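You operate a simulated robot arm through the tools that you are given. There is no shell and no other tool.

You run a simulated robot arm. Do the job below in one go: nothing can be reset, and whatever is moved stays where it is left.

## Task
Set the controls near the fitters bench top. At the end: the bolt one is turned to tight; the bolt four is turned to tight; the bolt two is turned to tight; the bolt three is turned to tight; whatever was shut is shut again. Leave all else as you found it, and nothing knocked over.

Only the result counts: the job must be done as asked and must still hold three seconds after the hand-in. Knocking over, shifting, dropping, spilling or breaking anything else fails it.

## Robot
A 7-joint arm with a two-finger parallel gripper, fixed in place. Base frame: the origin is at the foot of the arm, x ahead of it, y to its left, z up; the work surface is at about z = 0. Lengths are in cm, angles in degrees, forces in N, time in s.
With the tool pointing down near the work surface it reaches from about 22 to 58 cm from the base axis. Its first joint turns from -66.0 to 66.0 degrees. Payload 2.5 kg.
The tool frame sits at the grasp point between the pads (the TCP): z along the fingers, y along the line on which they close. The tips reach 2.3 cm beyond it. The gripper opens to 9.4 cm. The fingers are 3.8 cm wide and 1 cm thick; the gripper's body (5.4 by 9.6 cm) begins 3.9 cm behind the TCP.
Orientation is that of the tool frame in the base frame, as a unit quaternion [x, y, z, w]. With the fingers straight down and closing along the base's y, the tool's x points along the base's -x, its y along +y and its z along -z.

## Interface
- The arm moves only by the tool servo_tool. Its argument "deltas" is a list of rows, each a list of 6 numbers: the shift along the tool's x, y, z in units of 30 mm (1.0 is 30 mm), then the turn, a rotation vector about the tool's x, y, z in units of 5 degrees (1.0 is 5 degrees). In form: [[dx, dy, dz, ax, ay, az], ...]. A call has 1 to 20 rows; each row shifts and turns the commanded pose from where the row before left it, along the tool's axes as they then stand. "hand" is the gripper command, from -1 (shut) to 1 (fully open), values between in proportion, set as the call begins (left out, the last holds). A call with a number of a shift or a turn outside -1 to 1 is refused whole. A row lasts 0.2 s, in which the tool goes at most 5 cm and 8.6 degrees; a call with a longer step from one row to the next is refused whole, and so is a gripper value outside its range. Where a pose cannot be reached the arm comes as near as it can. A force on the tool above 40 N (or 10 N above the force at the start of the call, whichever is more), or a blocked arm, ends the call early, and 0.2 s more pass. Each finger travels about 10.8 cm/s and halts on what it meets, pressing with about 24 N; the grip force reading is that of the motor and also rises with nothing between the fingers. The clock runs only during rows and for 0.2 s after the last one: add rows that do not move to give the fingers time. It gives the time, the measured TCP pose, the force on the tool (base axes), the opening and the grip force at its end, in the units of the frame above (readings bear some noise), with the torque about the TCP (base axes, N m) and any sound that the robot's microphone picked up.
- Cameras (640 x 400 px; columns grow to the right, rows downward): "scene" is fixed at [11.42, -40.3, 54.87]; the picture's right is [0.86, -0.51, 0.00], its down [-0.28, -0.47, -0.84] and it looks along [0.43, 0.72, -0.55] (base axes); focal length 357 px, centre (320, 200). "wrist" rides on the gripper at [8.6, 1.6, -7.4] in the tool frame; the picture's right is [-0.18, 0.98, 0.00], its down [-0.58, -0.11, -0.81] and it looks along [-0.79, -0.15, 0.59] (tool axes); focal length 243 px, centre (320, 200). There is no depth. A picture from a camera that has moved, and an enlarged one, comes with that camera's place and axes in the base frame and with its lens.
- grab_frame(camera): a new picture of that camera. The clock stands still meanwhile.
- inspect(camera, box): a new picture of the part [left, top, right, bottom] of that camera's present view, enlarged. The clock stands still meanwhile.
- hand_in(): hands the job in; it is judged then, once.

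Places have to be worked out from the pictures, the camera data and where the tool is seen. Open the gripper and draw the arm clear of the work before you hand the job in, unless the task says otherwise.

The tools are called after "Request:" as a command line: name --pt "numbers of a row" for each row, then --argument value for the rest, lists and objects as JSON in quotes. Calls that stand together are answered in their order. servo_tool: Moves the arm, as the interface text tells. Its arguments: {"type":"object","properties":{"deltas":{"type":"array","items":{"type":"array","items":{"type":"number"}}},"hand":{"type":"number"}},"required":["deltas"]} The other tools are called the same way: grab_frame (camera) takes a picture; inspect (camera, box) takes an enlarged picture of a part of a camera's view; hand_in () hands the job in.

At the start:

```text
time_s: 0.0
eef_pos: [30.28, 6.92, 31.02]
orientation: [0.001, 1.0, 0.0, 0.0]
force: [-0.3, 0.2, -0.2]
ft_torque: [0.0, 0.0, 0.02]
finger_gap: 9.41
finger_force: 0.0
```

scene: 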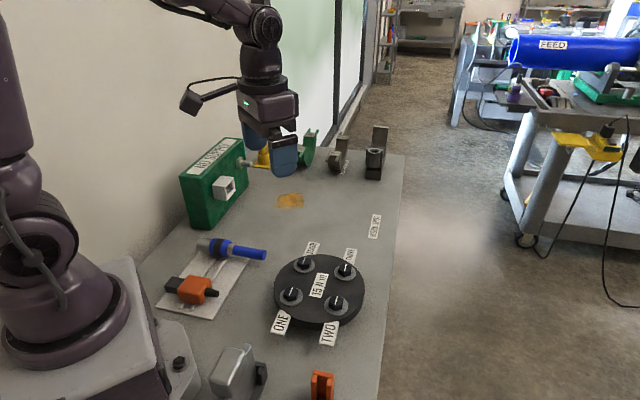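
wrist: 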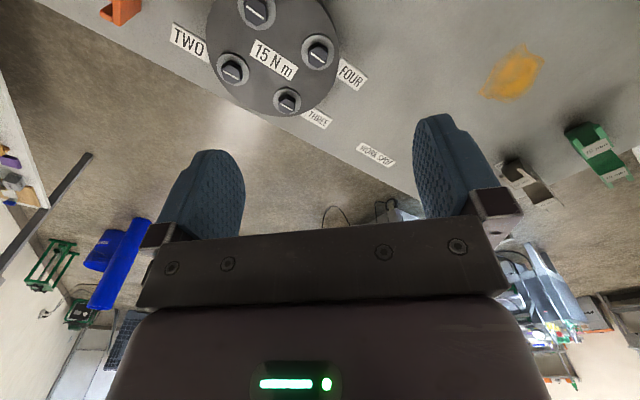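

I'll start with closer looks at the round plate with the four bolts and at the rest of the bench.

Request:
inspect --camera "scene" --box '[260, 230, 380, 350]'

Request:
inspect --camera "wrist" --box '[160, 0, 400, 170]'

Request:
inspect --camera "scene" --box '[150, 120, 280, 320]'

Request:
inspect --camera "scene" --box '[200, 320, 400, 400]'

Request:
inspect --camera "scene" --box '[270, 110, 420, 250]'

```text
3.33 times, centred on (320, 290) of scene
camera zoom: at [11.42, -40.3, 54.87], right [0.86, -0.51, 0.0], down [-0.28, -0.47, -0.84], along [0.43, 0.72, -0.55], focal length 1189 px, centre (320, -100)
```

zoom: 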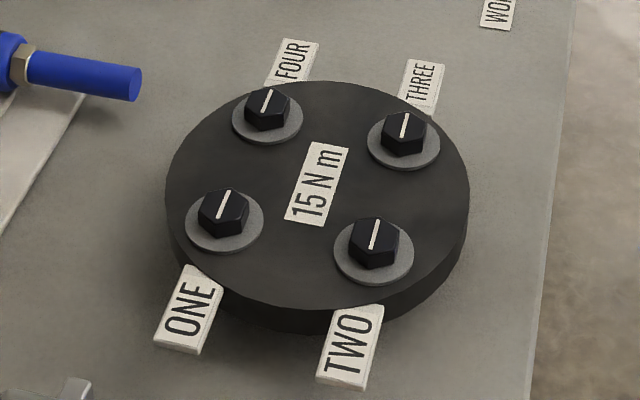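

```text
2.35 times, centred on (280, 85) of wrist
camera zoom: at [21.8, 8.69, 38.5], right [0.18, 0.98, 0.0], down [0.58, -0.11, 0.81], along [0.79, -0.15, -0.59], focal length 571 px, centre (414, 471)
```

zoom: 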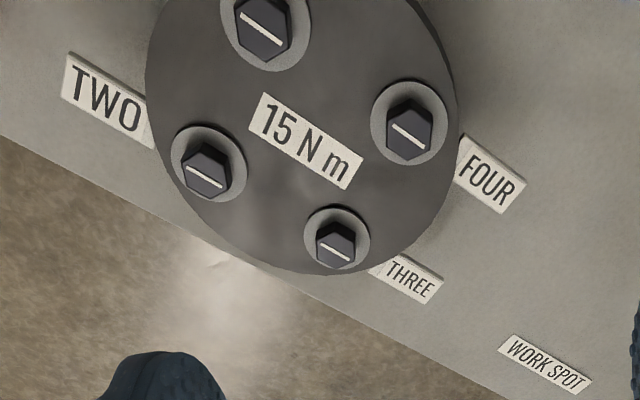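

```text
2.00 times, centred on (215, 220) of scene
camera zoom: at [11.42, -40.3, 54.87], right [0.86, -0.51, 0.0], down [-0.28, -0.47, -0.84], along [0.43, 0.72, -0.55], focal length 713 px, centre (530, 160)
```

zoom: 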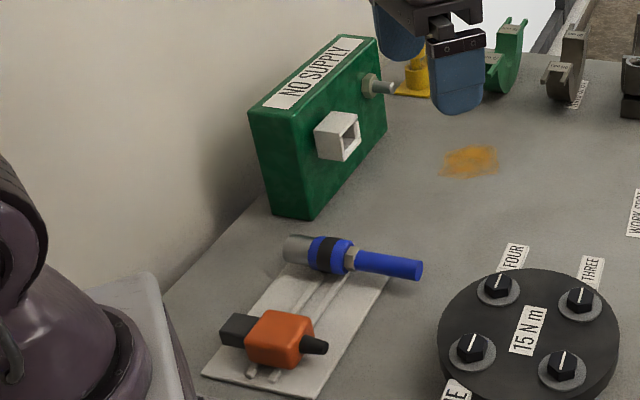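

```text
3.20 times, centred on (300, 360) of scene
camera zoom: at [11.42, -40.3, 54.87], right [0.86, -0.51, 0.0], down [-0.28, -0.47, -0.84], along [0.43, 0.72, -0.55], focal length 1141 px, centre (384, -312)
```

zoom: 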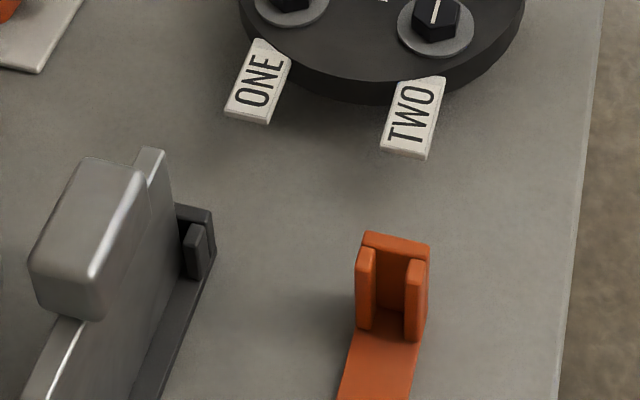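

```text
2.86 times, centred on (345, 180) of scene
camera zoom: at [11.42, -40.3, 54.87], right [0.86, -0.51, 0.0], down [-0.28, -0.47, -0.84], along [0.43, 0.72, -0.55], focal length 1019 px, centre (249, 257)
```

zoom: 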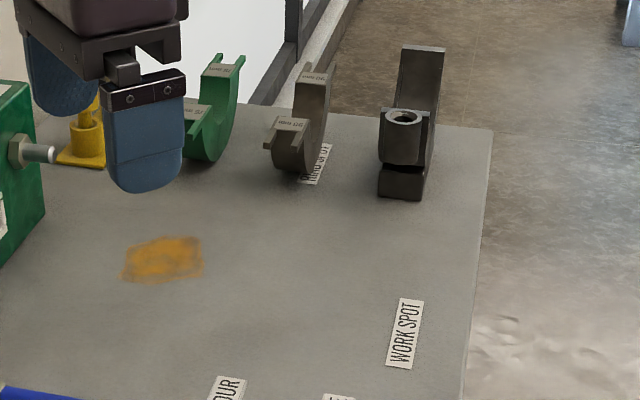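

The bolts appear to sit at about (30,1), (36,-5), (42,1) and (36,7), each with a white line across its head. Before I move anything I'm zooming in on the labels and on the small items around them.

Request:
inspect --camera "scene" --box '[160, 230, 270, 310]'

Request:
inspect --camera "scene" --box '[175, 125, 275, 235]'

Request:
inspect --camera "scene" --box '[295, 115, 395, 185]'

Request:
inspect --camera "wrist" --box '[480, 110, 640, 210]'

Request:
inspect --camera "wrist" --box '[0, 0, 160, 100]'

```text
5.00 times, centred on (215, 270) of scene
camera zoom: at [11.42, -40.3, 54.87], right [0.86, -0.51, 0.0], down [-0.28, -0.47, -0.84], along [0.43, 0.72, -0.55], focal length 1783 px, centre (845, -150)
```

zoom: 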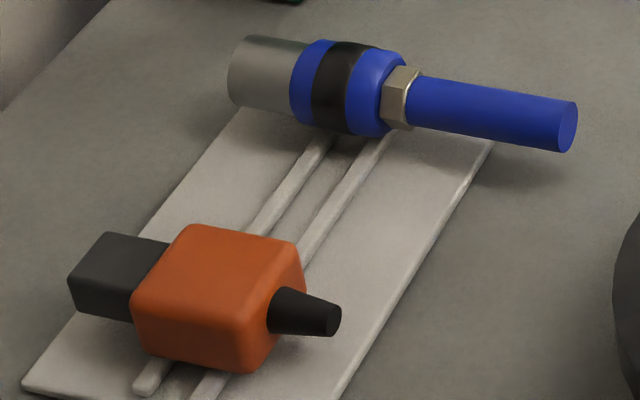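

```text
3.64 times, centred on (225, 180) of scene
camera zoom: at [11.42, -40.3, 54.87], right [0.86, -0.51, 0.0], down [-0.28, -0.47, -0.84], along [0.43, 0.72, -0.55], focal length 1297 px, centre (666, 273)
```

zoom: 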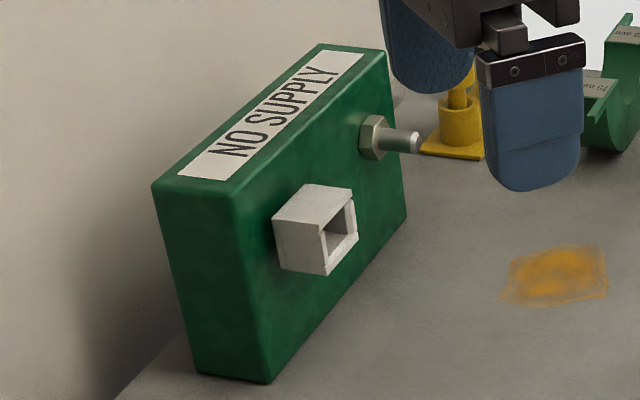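

```text
5.71 times, centred on (345, 150) of scene
camera zoom: at [11.42, -40.3, 54.87], right [0.86, -0.51, 0.0], down [-0.28, -0.47, -0.84], along [0.43, 0.72, -0.55], focal length 2038 px, centre (177, 486)
```

zoom: 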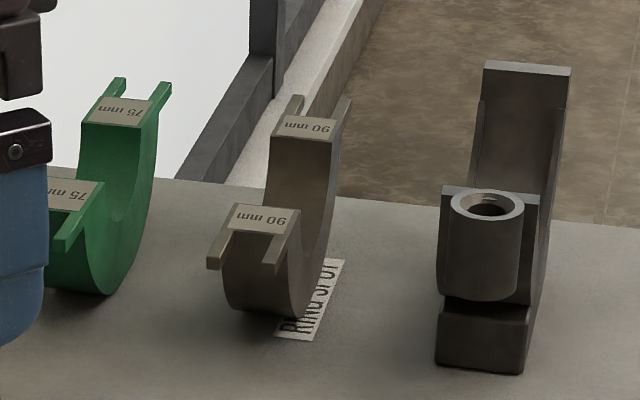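

```text
4.00 times, centred on (560, 160) of wrist
camera zoom: at [21.8, 8.69, 38.5], right [0.18, 0.98, 0.0], down [0.58, -0.11, 0.81], along [0.79, -0.15, -0.59], focal length 970 px, centre (-640, 360)
```

zoom: 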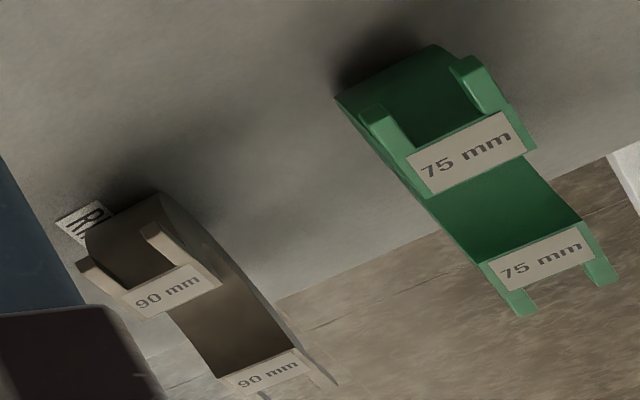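

```text
4.00 times, centred on (80, 50) of wrist
camera zoom: at [21.8, 8.69, 38.5], right [0.18, 0.98, 0.0], down [0.58, -0.11, 0.81], along [0.79, -0.15, -0.59], focal length 970 px, centre (1280, 800)
```

zoom: 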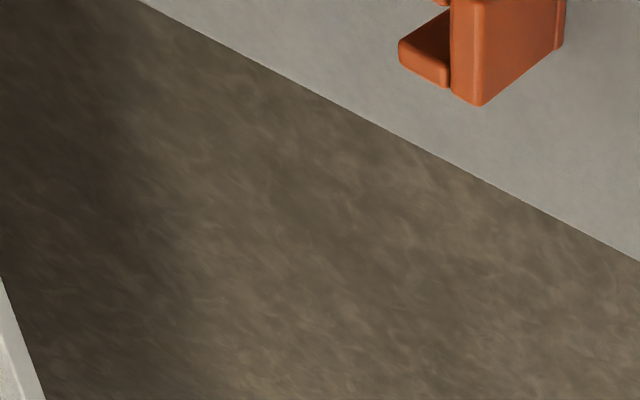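

The far props (saddles, supply box, vise) look like they belong to other jobs. I'm turning the tool in place, high above the bench, so the wrist camera can see the silver and orange items on the right side.

Request:
servo_tool --pt "0 0 0 0 0 1" --pt "0 0 0 0 0 1" --pt "0 0 0 0 0 1" --pt "0 0 0 0 0 1" --pt "0 0 0 0 0 1" --pt "0 0 0 0 0 1" --pt "0 0 0 0 0 1" --pt "0 0 0 0 0 1" --pt "0 0 0 0 0 1" --pt "0 0 0 0 0 1" --pt "0 0 0 0 0 1" --pt "0 0 0 0 0 1" --pt "0 0 0 0 0 1" --pt "0 0 0 0 0 1" --pt "0 0 0 0 0 1" --pt "0 0 0 0 0 1" --hand 1

Request:
grab_frame --camera "wrist"

```text
time_s: 3.4
eef_pos: [30.36, 7.1, 31.22]
orientation: [0.644, 0.765, 0.001, 0.001]
force: [0.3, -0.5, 0.5]
ft_torque: [-0.04, 0.01, 0.01]
finger_gap: 9.41
finger_force: 0.1
```

```text
taken
camera wrist: at [30.55, 15.88, 38.51], right [1.0, -0.01, 0.0], down [-0.01, -0.59, 0.81], along [-0.01, -0.81, -0.59], focal length 243 px, centre (320, 200)
```

wrist: 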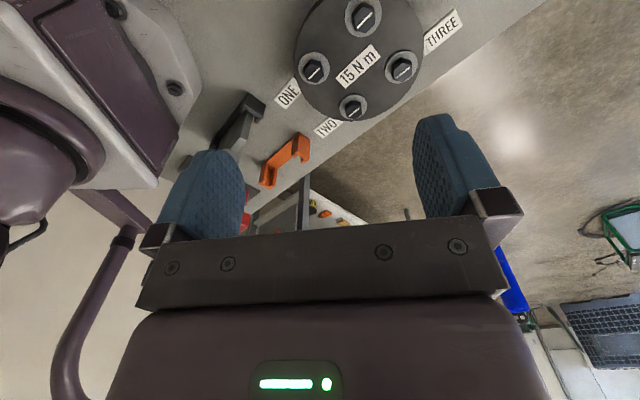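

The turn worked and both the plate and the side items are in view. I'm zooming in on them from this side.

Request:
inspect --camera "wrist" --box '[270, 0, 470, 140]'

Request:
inspect --camera "wrist" --box '[180, 70, 340, 230]'

```text
2.86 times, centred on (370, 70) of wrist
camera zoom: at [30.55, 15.88, 38.51], right [1.0, -0.01, 0.0], down [-0.01, -0.59, 0.81], along [-0.01, -0.81, -0.59], focal length 693 px, centre (177, 571)
```

zoom: 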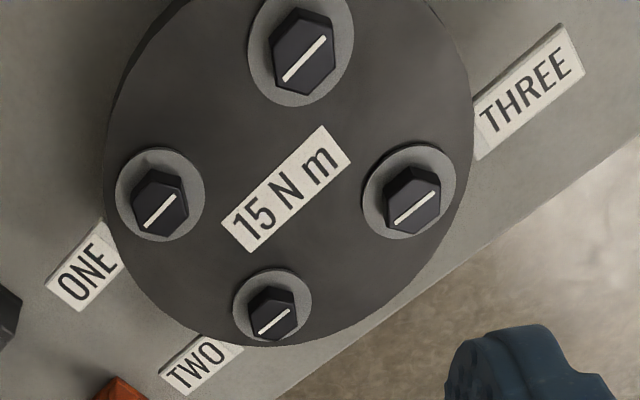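

```text
2.50 times, centred on (260, 150) of wrist
camera zoom: at [30.55, 15.88, 38.51], right [1.0, -0.01, 0.0], down [-0.01, -0.59, 0.81], along [-0.01, -0.81, -0.59], focal length 606 px, centre (470, 325)
```

zoom: 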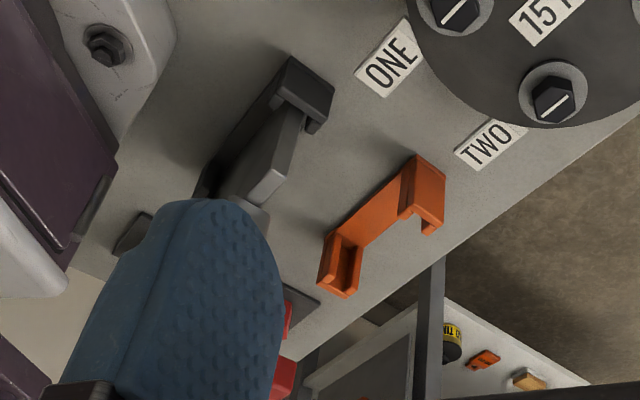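

A silver item sits in a dark cradle at the bench's right edge, partly hidden by the finger, with an empty orange cradle beside it. I'm shifting the arm sideways at height for a clear view.

Request:
servo_tool --pt "0.44 -0.6 0 0 0 0" --pt "0.44 -0.6 0 0 0 0" --pt "0.44 -0.6 0 0 0 0" --pt "0.44 -0.6 0 0 0 0" --pt "0.44 -0.6 0 0 0 0"

Request:
grab_frame --camera "wrist"

Request:
grab_frame --camera "scene"

```text
time_s: 4.6
eef_pos: [20.34, 11.82, 31.05]
orientation: [0.642, 0.766, 0.0, -0.001]
force: [-0.3, -0.2, -0.1]
ft_torque: [0.04, -0.02, -0.03]
finger_gap: 9.42
finger_force: 0.0
```

```text
taken
camera wrist: at [20.49, 20.82, 38.43], right [1.0, -0.01, 0.0], down [-0.01, -0.59, 0.81], along [-0.01, -0.81, -0.59], focal length 243 px, centre (320, 200)
```

wrist: 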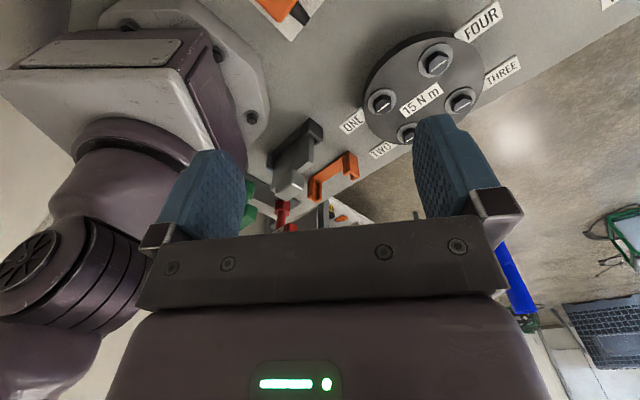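

```text
taken
```

scene: 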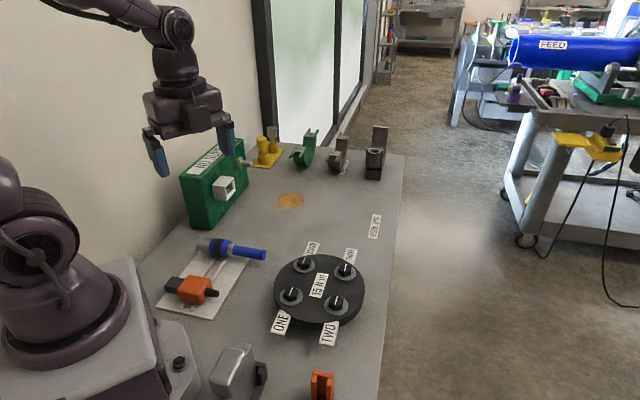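

Request:
inspect --camera "wrist" --box '[230, 100, 390, 240]'

Request:
inspect --camera "scene" --box '[220, 110, 400, 240]'

```text
2.86 times, centred on (310, 170) of wrist
camera zoom: at [20.49, 20.82, 38.43], right [1.0, -0.01, 0.0], down [-0.01, -0.59, 0.81], along [-0.01, -0.81, -0.59], focal length 693 px, centre (349, 286)
```

zoom: 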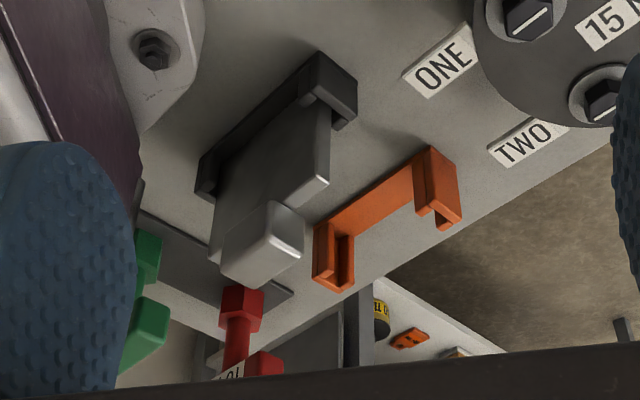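

```text
3.08 times, centred on (310, 175) of scene
camera zoom: at [11.43, -40.3, 54.87], right [0.86, -0.51, 0.0], down [-0.28, -0.47, -0.84], along [0.43, 0.72, -0.55], focal length 1097 px, centre (351, 277)
```

zoom: 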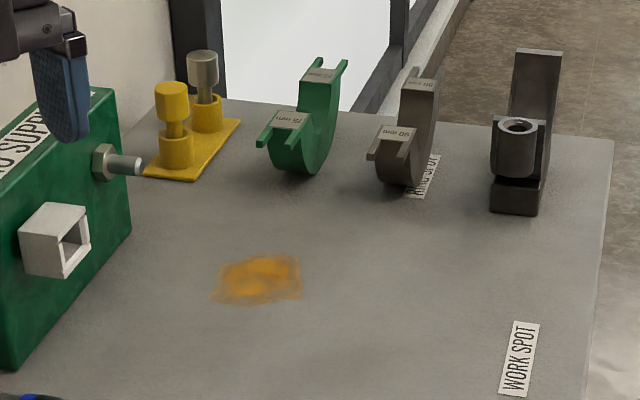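

Now I can see red and green T-shaped tools in a rack at the bench's right front, and the red one carries a label. They could be torque drivers, with the plate asking for 15 N m, so I'm going over to read them.

Request:
servo_tool --pt "-0.9 0.12 0 0 0 0.6" --pt "-0.9 0.12 0 0 0 0.6" --pt "-0.9 0.12 0 0 0 0.6" --pt "-0.9 0.12 0 0 0 0.6" --pt "-0.9 0.12 0 0 0 0.6"

Request:
grab_frame --camera "wrist"

```text
time_s: 5.8
eef_pos: [23.06, -1.42, 31.1]
orientation: [0.737, 0.675, 0.0, 0.0]
force: [-0.6, 0.2, 0.0]
ft_torque: [-0.02, 0.01, -0.02]
finger_gap: 9.4
finger_force: 0.0
```

```text
taken
camera wrist: at [25.42, 7.19, 38.5], right [0.96, -0.27, 0.0], down [-0.16, -0.57, 0.81], along [-0.22, -0.78, -0.59], focal length 243 px, centre (320, 200)
```

wrist: 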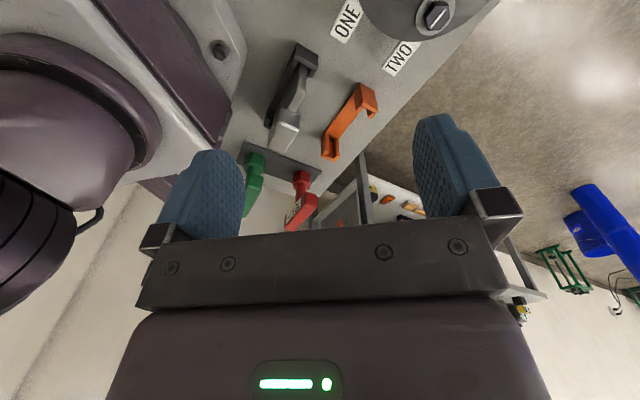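

Request:
inspect --camera "wrist" --box '[220, 120, 360, 240]'

Request:
inspect --camera "wrist" --box '[240, 30, 400, 170]'

```text
3.33 times, centred on (290, 180) of wrist
camera zoom: at [25.42, 7.19, 38.5], right [0.96, -0.27, 0.0], down [-0.16, -0.57, 0.81], along [-0.22, -0.78, -0.59], focal length 809 px, centre (420, 267)
```

zoom: 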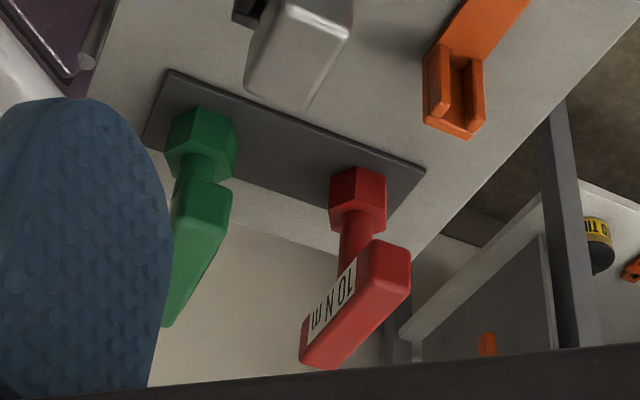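

```text
2.86 times, centred on (320, 100) of wrist
camera zoom: at [25.42, 7.19, 38.5], right [0.96, -0.27, 0.0], down [-0.16, -0.57, 0.81], along [-0.22, -0.78, -0.59], focal length 693 px, centre (320, 486)
```

zoom: 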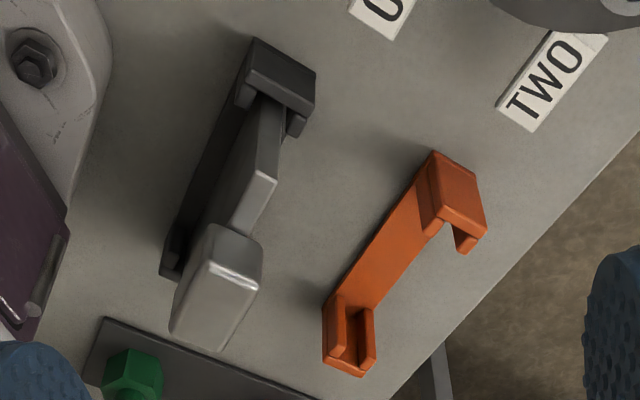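

The red tool reads "10 N m" and stands near (10,-30). The green one's label is still hidden by the finger. I'm moving a little closer and turning further to see the green tool's label.

Request:
servo_tool --pt "-0.67 -0.27 0 0 0 0.5" --pt "-0.67 -0.27 0 0 0 0.5" --pt "-0.67 -0.27 0 0 0 0.5" --pt "-0.67 -0.27 0 0 0 0.5" --pt "-0.67 -0.27 0 0 0 0.5"

Request:
grab_frame --camera "wrist"

Request:
inspect --camera "wrist" --box '[230, 60, 410, 230]'

Request:
grab_frame --camera "scene"

```text
time_s: 7.0
eef_pos: [17.25, -10.55, 31.17]
orientation: [0.806, 0.592, 0.0, 0.0]
force: [-0.5, 0.2, -0.1]
ft_torque: [0.0, 0.03, -0.01]
finger_gap: 9.39
finger_force: 0.2
```

```text
taken
camera wrist: at [21.52, -2.75, 38.52], right [0.88, -0.47, 0.0], down [-0.28, -0.52, 0.81], along [-0.38, -0.71, -0.59], focal length 243 px, centre (320, 200)
```

wrist: 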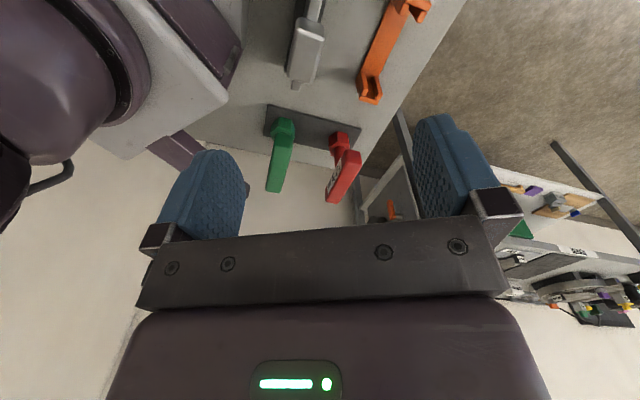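

```text
2.35 times, centred on (320, 145) of wrist
camera zoom: at [21.52, -2.75, 38.52], right [0.88, -0.47, 0.0], down [-0.28, -0.52, 0.81], along [-0.38, -0.71, -0.59], focal length 571 px, centre (320, 329)
```

zoom: 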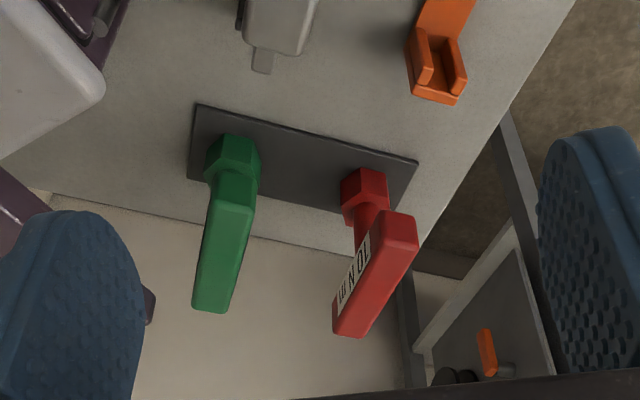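

```text
taken
```

scene: 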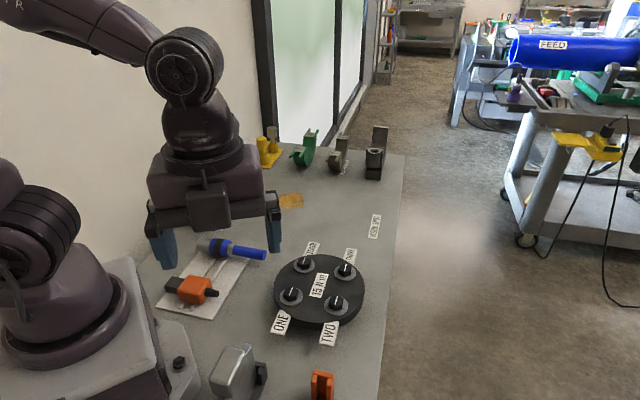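

Both tools look like T-handled torque drivers, hex socket down: red at about (11,-30) and green at about (4,-22). The green label must be on the face I can't see, so I'm going back where the camera can see that side between the fingers.

Request:
servo_tool --pt "0.756 0.18 0 0 0 0" --pt "0.756 0.18 0 0 0 0" --pt "0.756 0.18 0 0 0 0" --pt "0.756 0.18 0 0 0 0" --pt "0.756 0.18 0 0 0 0" --pt "0.726 -0.58 0 0 0 -0.2" --pt "0.726 -0.58 0 0 0 -0.2" --pt "0.726 -0.58 0 0 0 -0.2" --pt "0.726 -0.58 0 0 0 -0.2" --pt "0.726 -0.58 0 0 0 -0.2"

Request:
grab_frame --camera "wrist"

Request:
inspect --camera "wrist" --box '[230, 120, 390, 240]'

```text
time_s: 9.2
eef_pos: [18.03, 12.35, 31.08]
orientation: [0.78, 0.626, 0.0, 0.0]
force: [-0.4, 0.2, 0.6]
ft_torque: [-0.02, 0.03, -0.02]
finger_gap: 9.4
finger_force: 0.1
```

```text
taken
camera wrist: at [21.43, 20.48, 38.46], right [0.92, -0.39, 0.0], down [-0.23, -0.54, 0.81], along [-0.32, -0.74, -0.59], focal length 243 px, centre (320, 200)
```

wrist: 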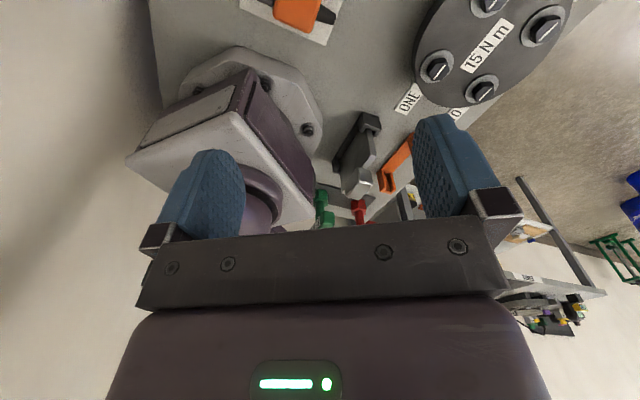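

```text
3.33 times, centred on (310, 180) of wrist
camera zoom: at [21.43, 20.48, 38.46], right [0.92, -0.39, 0.0], down [-0.23, -0.54, 0.81], along [-0.32, -0.74, -0.59], focal length 809 px, centre (353, 267)
```

zoom: 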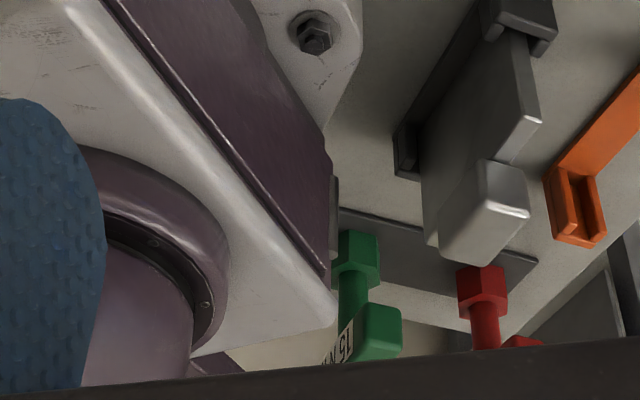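

The green tool's label begins with "15 N", so it matches the plate and is the one to use. I'm moving back towards it at height and turning so the fingers will close across its bar, which I judge to run at about 45°.

Request:
servo_tool --pt "-0.732 0.504 0 0 0 0" --pt "-0.732 0.504 0 0 0 0" --pt "-0.732 0.504 0 0 0 0" --pt "-0.732 0.504 0 0 0 0" --pt "-0.732 0.504 0 0 0 0" --pt "-0.832 -0.157 0 0 0 0" --pt "-0.832 -0.157 0 0 0 0" --pt "-0.832 -0.157 0 0 0 0" --pt "-0.832 -0.157 0 0 0 0" --pt "-0.832 -0.157 0 0 0 0" --pt "-0.832 -0.157 0 0 0 0" --pt "0 0 0 0 0 1" --pt "0 0 0 0 0 1" --pt "0 0 0 0 0 1" --pt "0 0 0 0 0 1" --pt "0 0 0 0 0 1" --pt "0 0 0 0 0 1" --pt "0 0 0 0 0 0.5"

Request:
grab_frame --camera "wrist"

Request:
grab_frame --camera "scene"

```text
time_s: 13.0
eef_pos: [16.97, -14.08, 31.27]
orientation: [0.924, 0.383, -0.001, -0.001]
force: [-0.3, -0.9, -1.5]
ft_torque: [0.01, -0.01, 0.01]
finger_gap: 9.39
finger_force: 0.1
```

```text
taken
camera wrist: at [24.21, -9.08, 38.51], right [0.56, -0.83, 0.0], down [-0.49, -0.33, 0.81], along [-0.67, -0.45, -0.59], focal length 243 px, centre (320, 200)
```

wrist: 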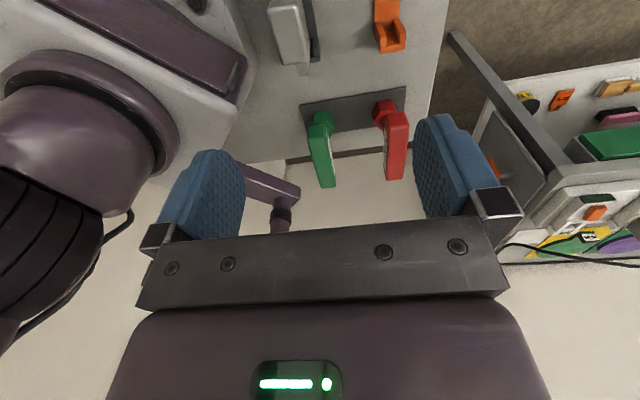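

```text
taken
```

scene: 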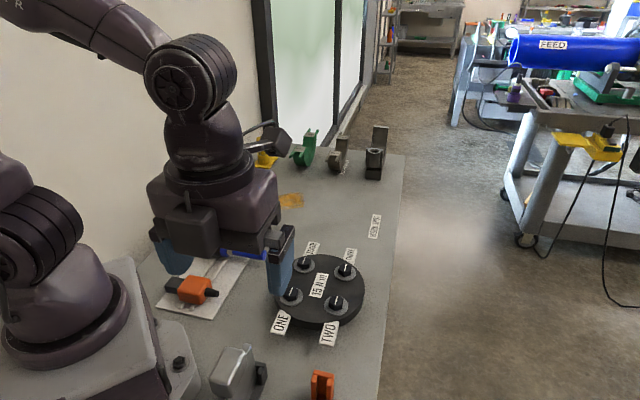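

I have a clear view of both drivers. I'm zooming in to locate the green bar and the rack precisely.

Request:
inspect --camera "wrist" --box '[260, 70, 430, 200]'

```text
3.08 times, centred on (345, 135) of wrist
camera zoom: at [24.21, -9.08, 38.51], right [0.56, -0.83, 0.0], down [-0.49, -0.33, 0.81], along [-0.67, -0.45, -0.59], focal length 746 px, centre (243, 400)
```

zoom: 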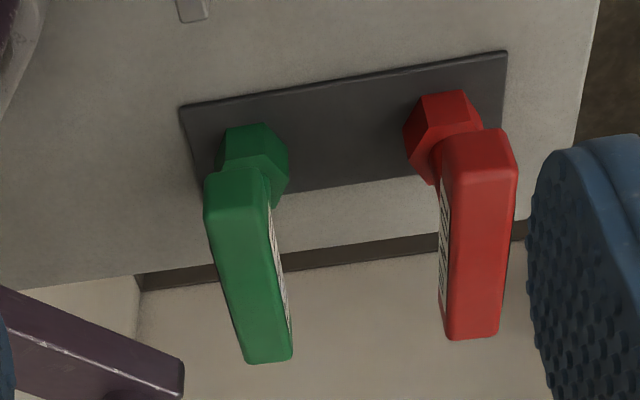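

From this view the green driver's axis is at about (4,-23.2) with the bar top near z 13.5. I'm easing halfway over at height first, to check the arm can reach there.

Request:
servo_tool --pt "-0.85 -0.153 0 0 0 0.2" --pt "-0.85 -0.153 0 0 0 0.2" --pt "-0.85 -0.153 0 0 0 0.2"

Request:
grab_frame --camera "wrist"

```text
time_s: 13.8
eef_pos: [10.5, -18.25, 31.18]
orientation: [0.933, 0.359, 0.0, -0.001]
force: [0.9, 0.3, -0.6]
ft_torque: [0.0, 0.0, -0.02]
finger_gap: 9.41
finger_force: 0.1
```

```text
taken
camera wrist: at [17.96, -13.69, 38.54], right [0.52, -0.85, 0.0], down [-0.5, -0.31, 0.81], along [-0.69, -0.42, -0.59], focal length 243 px, centre (320, 200)
```

wrist: 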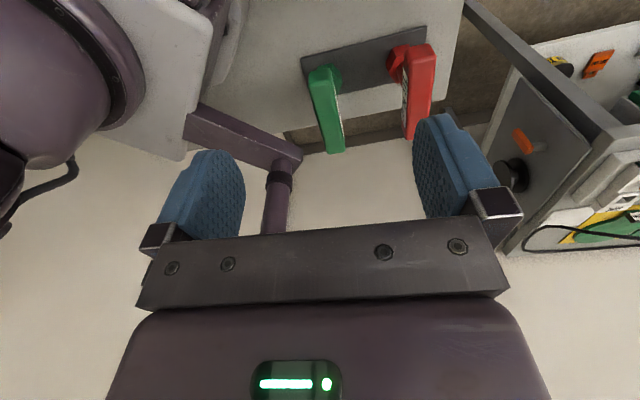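

The arm followed exactly. I'm zooming in again from here to refine the driver's place and bar angle, since I'll have to put it back there.

Request:
inspect --camera "wrist" --box '[270, 20, 450, 170]'

```text
2.67 times, centred on (360, 95) of wrist
camera zoom: at [17.96, -13.69, 38.54], right [0.52, -0.85, 0.0], down [-0.5, -0.31, 0.81], along [-0.69, -0.42, -0.59], focal length 647 px, centre (213, 480)
```

zoom: 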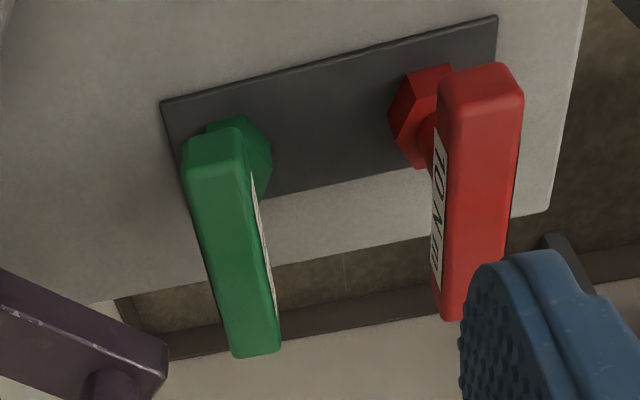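

A purple beam and post from the robot's pedestal shows up near the green driver, possibly the scene camera's mast. I have to know where it is before going in, so I'm zooming on it.

Request:
inspect --camera "wrist" --box '[140, 80, 340, 240]'

Request:
inspect --camera "scene" --box '[0, 240, 260, 400]'

```text
2.50 times, centred on (240, 160) of wrist
camera zoom: at [17.96, -13.69, 38.54], right [0.52, -0.85, 0.0], down [-0.5, -0.31, 0.81], along [-0.69, -0.42, -0.59], focal length 606 px, centre (520, 300)
```

zoom: 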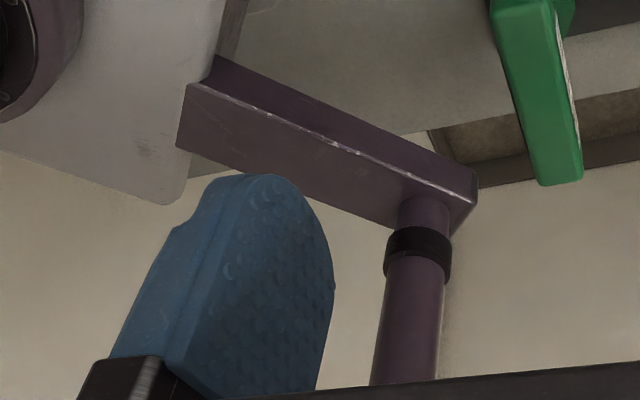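

```text
2.46 times, centred on (130, 320) of scene
camera zoom: at [11.43, -40.3, 54.87], right [0.86, -0.51, 0.0], down [-0.28, -0.47, -0.84], along [0.43, 0.72, -0.55], focal length 878 px, centre (788, -95)
```

zoom: 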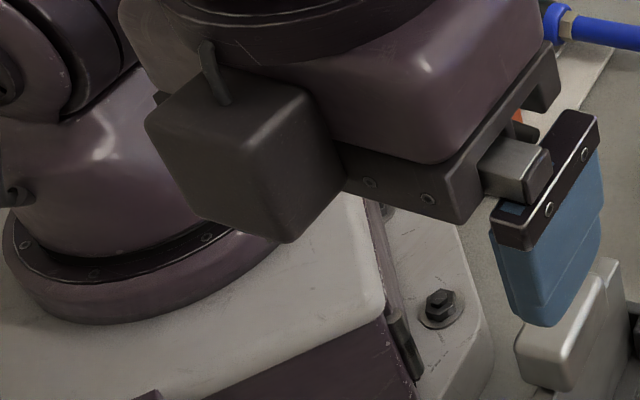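

The beam leaves the base's side and carries a post going up next to the green driver. I'm shifting the camera 6 cm sideways to triangulate the post, the beam and the driver together.

Request:
servo_tool --pt "0 0.67 0 0 0 0" --pt "0 0.67 0 0 0 0" --pt "0 0.66 0 0 0 0"

Request:
inspect --camera "wrist" --box '[140, 60, 340, 220]'

Request:
inspect --camera "wrist" --box '[220, 0, 420, 160]'

Request:
grab_frame --camera "wrist"

```text
time_s: 14.6
eef_pos: [14.65, -22.85, 31.22]
orientation: [0.934, 0.358, 0.0, 0.0]
force: [0.0, 0.2, -0.3]
ft_torque: [0.0, 0.0, 0.0]
finger_gap: 9.41
finger_force: 0.1
```

```text
2.50 times, centred on (240, 140) of wrist
camera zoom: at [22.04, -18.21, 38.54], right [0.52, -0.85, 0.0], down [-0.5, -0.31, 0.81], along [-0.69, -0.42, -0.59], focal length 606 px, centre (520, 350)
```

zoom: 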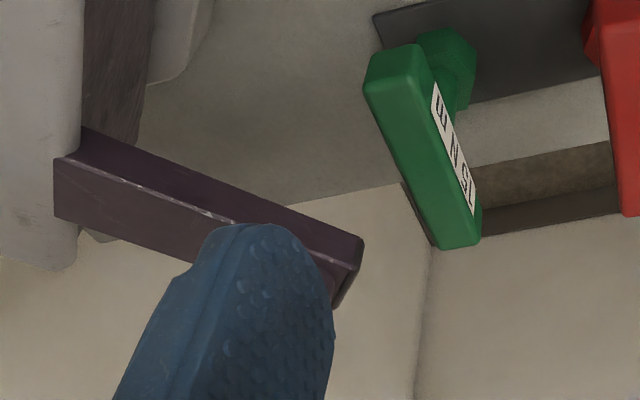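

```text
2.50 times, centred on (320, 80) of wrist
camera zoom: at [22.04, -18.21, 38.54], right [0.52, -0.85, 0.0], down [-0.5, -0.31, 0.81], along [-0.69, -0.42, -0.59], focal length 606 px, centre (320, 500)
```

zoom: 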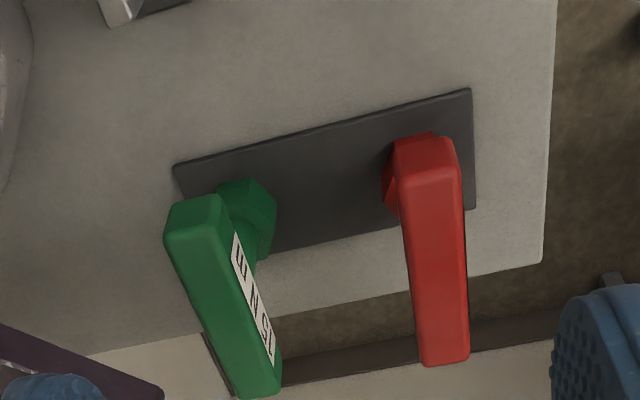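

```text
taken
camera wrist: at [22.04, -18.21, 38.54], right [0.52, -0.85, 0.0], down [-0.5, -0.31, 0.81], along [-0.69, -0.42, -0.59], focal length 243 px, centre (320, 200)
```

wrist: 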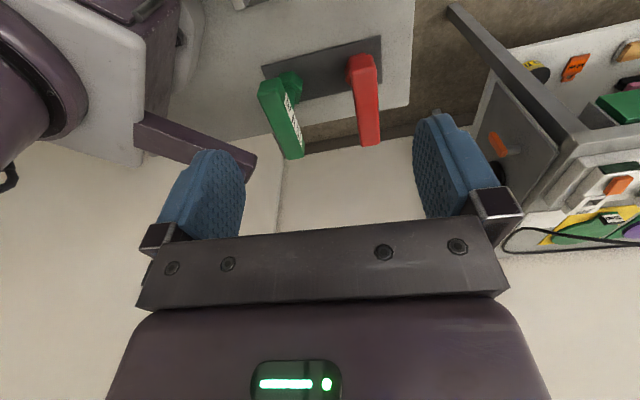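

The green bar's label clearly reads 15 N m. Triangulation puts the driver's axis at about (2.4,-24.6), bar top near z 11.3, running at 41–45°. The beam's end is near (-0.5,-22.5,16) and the post near (-3.5,-21). To stay clear of these I'll grip the bar off-centre, on its near half at about (5,-22). I'm narrowing the fingers and moving over that spot while still high.

Request:
servo_tool --pt "-0.525 -0.583 0 0 0 0" --pt "-0.525 -0.583 0 0 0 0" --pt "-0.525 -0.583 0 0 0 0" --pt "-0.525 -0.583 0 0 0 0" --hand 0.1

Request:
grab_frame --camera "wrist"

Request:
grab_frame --camera "scene"

```text
time_s: 15.6
eef_pos: [5.09, -21.99, 31.17]
orientation: [0.934, 0.358, 0.0, 0.0]
force: [0.2, 0.2, 0.3]
ft_torque: [0.02, -0.03, 0.01]
finger_gap: 5.18
finger_force: 0.1
```

```text
taken
camera wrist: at [12.55, -17.29, 38.55], right [0.52, -0.85, 0.0], down [-0.5, -0.31, 0.81], along [-0.69, -0.42, -0.59], focal length 243 px, centre (320, 200)
```

wrist: 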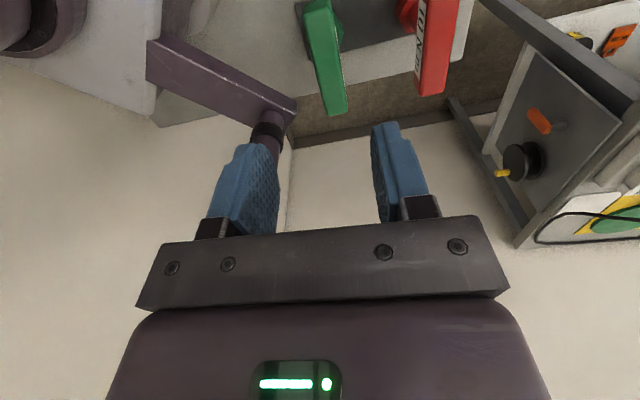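

```text
taken
```

scene: 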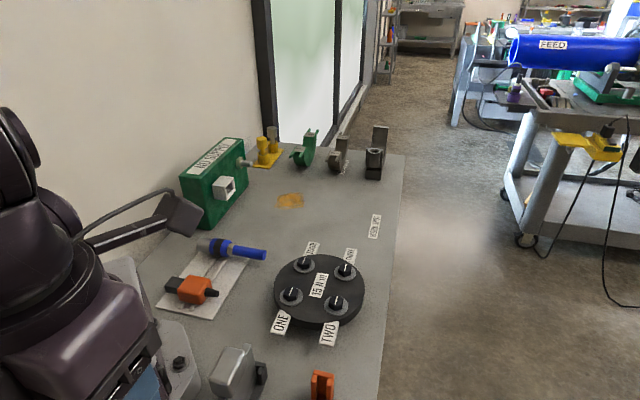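

The arm reached (5.1,-22.0) with no contact. I'm zooming on the green bar from here for a last alignment check.

Request:
inspect --camera "wrist" --box '[240, 0, 420, 150]'

```text
2.67 times, centred on (330, 75) of wrist
camera zoom: at [12.55, -17.29, 38.55], right [0.52, -0.85, 0.0], down [-0.5, -0.31, 0.81], along [-0.69, -0.42, -0.59], focal length 647 px, centre (293, 533)
```

zoom: 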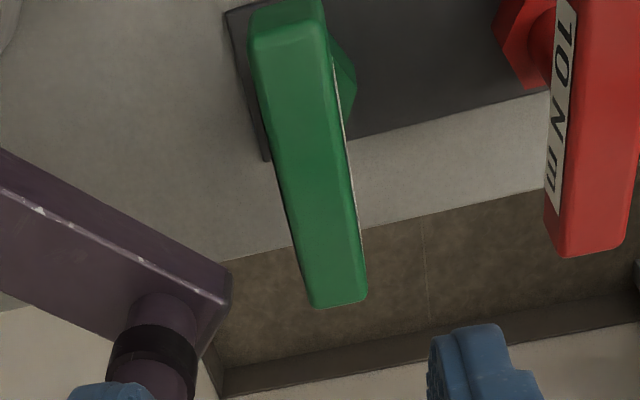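

Using the bar's far and near top edges, I now put it from (6,-21) to (-1.2,-28.1): centre (2.4,-24.6), top about z 12.7, width about 2.3, running at about 44.5°. I'm turning 2.7° to match, sliding to a point 2.8 cm from the centre, and coming down partway.

Request:
servo_tool --pt "-0.3 0 0 0 0 -0.54" --pt "0 0 0.75 0 0 0" --pt "0 0 0.75 0 0 0" --pt "0 0 0.75 0 0 0" --pt "0 0 0.75 0 0 0"

Request:
grab_frame --camera "wrist"

```text
time_s: 16.8
eef_pos: [4.51, -22.6, 21.95]
orientation: [0.925, 0.38, 0.0, 0.0]
force: [0.5, 0.1, -0.1]
ft_torque: [0.03, 0.02, 0.03]
finger_gap: 5.16
finger_force: 0.1
```

```text
taken
camera wrist: at [11.82, -17.56, 29.49], right [0.56, -0.83, 0.0], down [-0.49, -0.33, 0.81], along [-0.67, -0.45, -0.59], focal length 243 px, centre (320, 200)
```

wrist: 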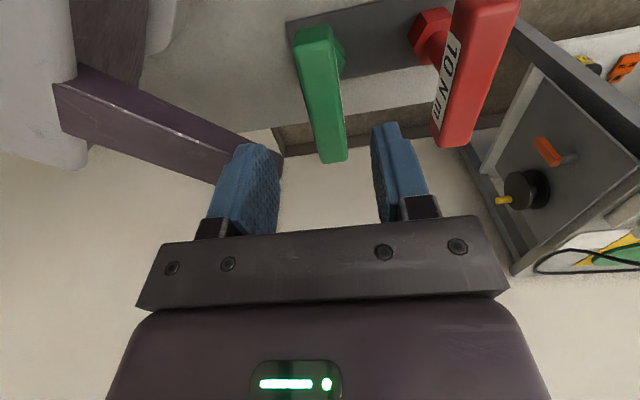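

The bar's centreline lines up with the finger centre to within a few millimetres. I'm descending most of the way and then checking.

Request:
servo_tool --pt "0 0 0.45 0 0 0" --pt "0 0 0.45 0 0 0" --pt "0 0 0.45 0 0 0" --pt "0 0 0.45 0 0 0" --pt "0 0 0.45 0 0 0" --pt "0 0 0.35 0 0 0"

Request:
grab_frame --camera "wrist"

```text
time_s: 18.2
eef_pos: [4.34, -22.44, 14.38]
orientation: [0.925, 0.38, 0.0, 0.0]
force: [0.0, 0.3, -0.4]
ft_torque: [-0.02, -0.03, 0.02]
finger_gap: 5.15
finger_force: 0.0
```

```text
taken
camera wrist: at [11.68, -17.51, 21.68], right [0.56, -0.83, 0.0], down [-0.49, -0.33, 0.81], along [-0.67, -0.45, -0.59], focal length 243 px, centre (320, 200)
```

wrist: 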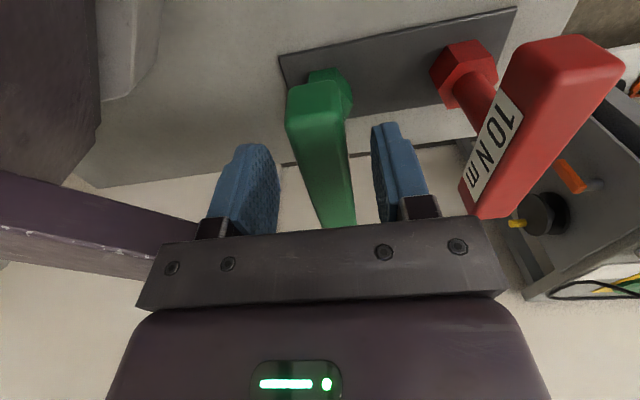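

The fingers straddle the bar's near half and there's no contact. I'm descending another 2.4 cm to z 12.

Request:
servo_tool --pt "0 0 0.3 0 0 0" --pt "0 0 0.3 0 0 0" --pt "0 0 0.2 0 0 0"

Request:
grab_frame --camera "wrist"

```text
time_s: 19.0
eef_pos: [4.55, -22.56, 11.95]
orientation: [0.924, 0.381, 0.0, 0.0]
force: [-0.3, 0.4, 0.6]
ft_torque: [0.04, 0.0, -0.02]
finger_gap: 5.19
finger_force: 0.0
```

```text
taken
camera wrist: at [11.7, -17.52, 19.29], right [0.56, -0.83, 0.0], down [-0.49, -0.33, 0.81], along [-0.67, -0.45, -0.59], focal length 243 px, centre (320, 200)
```

wrist: 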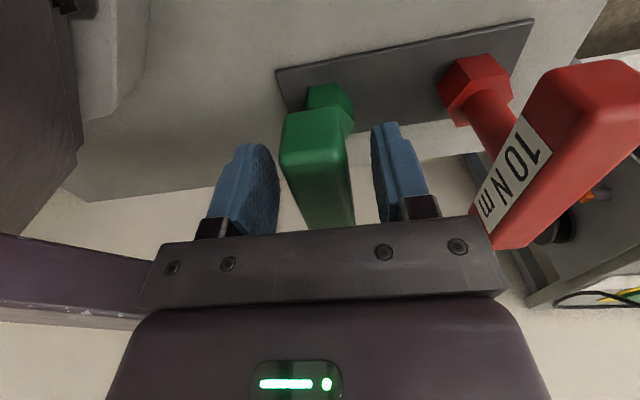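

The bar top is about 0.7 cm above the grasp point, so the pads cover its full height, and the bar is about 2 mm to the +y side. I'm nudging over and closing the fingers.

Request:
servo_tool --pt "0 0.06 0 0 0 0" --pt "0 0 0 0 0 0"

Request:
servo_tool --pt "0 0 0 0 0 0" --pt "0 0 0 0 0 0" --pt "0 0 0 0 0 0" --pt "0 0 0 0 0 0" --hand -1

Request:
grab_frame --camera "wrist"

```text
time_s: 19.6
eef_pos: [4.52, -22.7, 11.92]
orientation: [0.925, 0.38, 0.0, 0.0]
force: [0.2, 0.0, 0.0]
ft_torque: [-0.02, 0.02, 0.01]
finger_gap: 5.15
finger_force: 0.0
```

```text
time_s: 20.6
eef_pos: [4.59, -22.61, 11.88]
orientation: [0.925, 0.381, 0.0, 0.0]
force: [0.2, 0.6, 0.5]
ft_torque: [0.1, -0.03, 0.0]
finger_gap: 2.76
finger_force: 23.9
```

```text
taken
camera wrist: at [11.85, -17.65, 19.31], right [0.56, -0.83, 0.0], down [-0.49, -0.33, 0.81], along [-0.67, -0.45, -0.59], focal length 243 px, centre (320, 200)
```

wrist: 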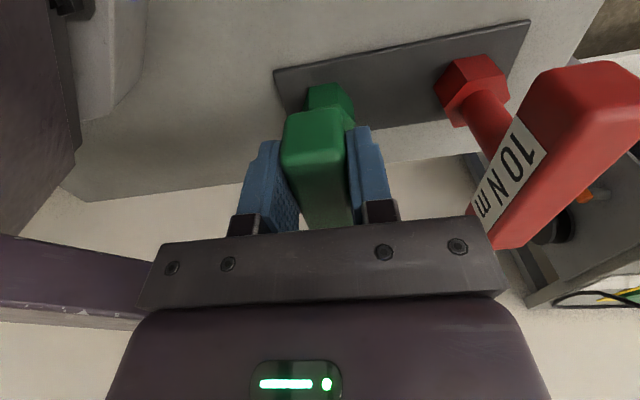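

The bar is gripped at a 2.76 cm gap and 24 N, with the tool at (4.56,-22.64,11.9) as the pose for returning it. I'm lifting slowly by a few cm and checking it comes straight.

Request:
servo_tool --pt "0 0 -0.2 0 0 0" --pt "0 0 -0.3 0 0 0" --pt "0 0 -0.3 0 0 0" --pt "0 0 -0.3 0 0 0"

Request:
grab_frame --camera "wrist"

```text
time_s: 21.6
eef_pos: [4.66, -22.58, 15.28]
orientation: [0.925, 0.38, 0.0, 0.0]
force: [0.6, 0.8, -2.3]
ft_torque: [0.1, -0.06, -0.02]
finger_gap: 2.78
finger_force: 24.2
```

```text
taken
camera wrist: at [11.83, -17.63, 22.61], right [0.56, -0.83, 0.0], down [-0.49, -0.33, 0.81], along [-0.67, -0.45, -0.59], focal length 243 px, centre (320, 200)
```

wrist: 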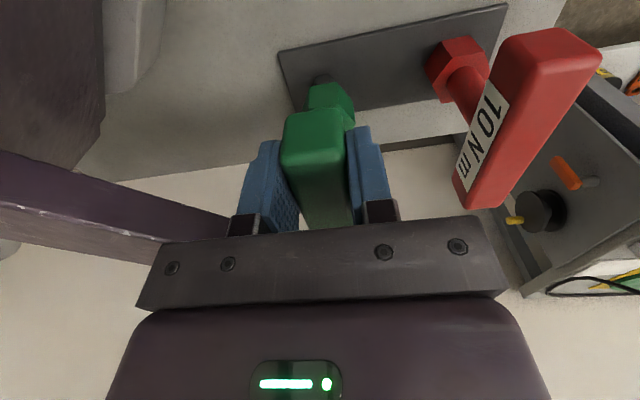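

The driver came off its small peg cleanly and hangs straight; it weighs about 2.3 N. I'm lifting it higher for transport.

Request:
servo_tool --pt "0 0 -0.5 0 0 0" --pt "0 0 -0.6 0 0 0" --pt "0 0 -0.6 0 0 0" --pt "0 0 -0.6 0 0 0" --pt "0 0 -0.6 0 0 0" --pt "0 0 -0.6 0 0 0" --pt "0 0 -0.6 0 0 0" --pt "0 0 -0.4 0 0 0"

Request:
grab_frame --camera "wrist"

Request:
inspect --camera "wrist" --box '[240, 0, 440, 150]'

```text
time_s: 23.4
eef_pos: [4.47, -22.66, 28.79]
orientation: [0.925, 0.38, 0.0, 0.001]
force: [1.2, 0.3, -2.6]
ft_torque: [0.07, -0.07, -0.02]
finger_gap: 2.8
finger_force: 24.3
```

```text
taken
camera wrist: at [11.85, -17.64, 36.17], right [0.56, -0.83, 0.0], down [-0.49, -0.33, 0.81], along [-0.67, -0.45, -0.59], focal length 243 px, centre (320, 200)
```

wrist: 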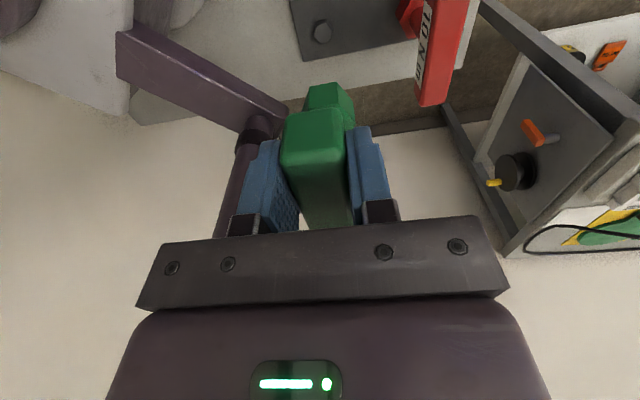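

```text
2.67 times, centred on (340, 75) of wrist
camera zoom: at [11.85, -17.64, 36.17], right [0.56, -0.83, 0.0], down [-0.49, -0.33, 0.81], along [-0.67, -0.45, -0.59], focal length 647 px, centre (267, 533)
```

zoom: 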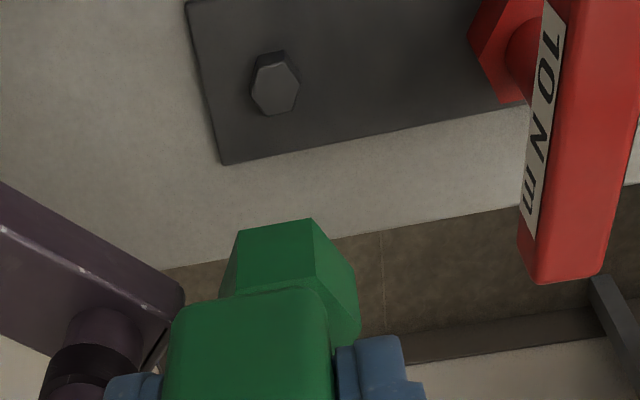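

The rack peg is a hex at about (2.3,-24.6), matching the driver's axis. I need its hex orientation to know how the socket has to be turned on the bolts, so I'm enlarging it.

Request:
inspect --camera "wrist" --box '[300, 5, 350, 55]'

```text
8.00 times, centred on (325, 30) of wrist
camera zoom: at [11.85, -17.64, 36.17], right [0.56, -0.83, 0.0], down [-0.49, -0.33, 0.81], along [-0.67, -0.45, -0.59], focal length 1941 px, centre (280, 1560)
```

zoom: 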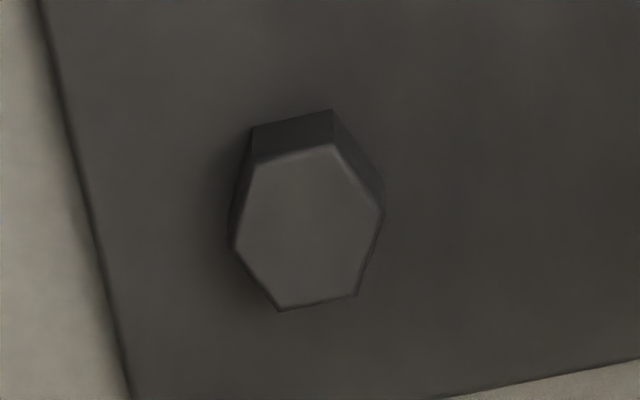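

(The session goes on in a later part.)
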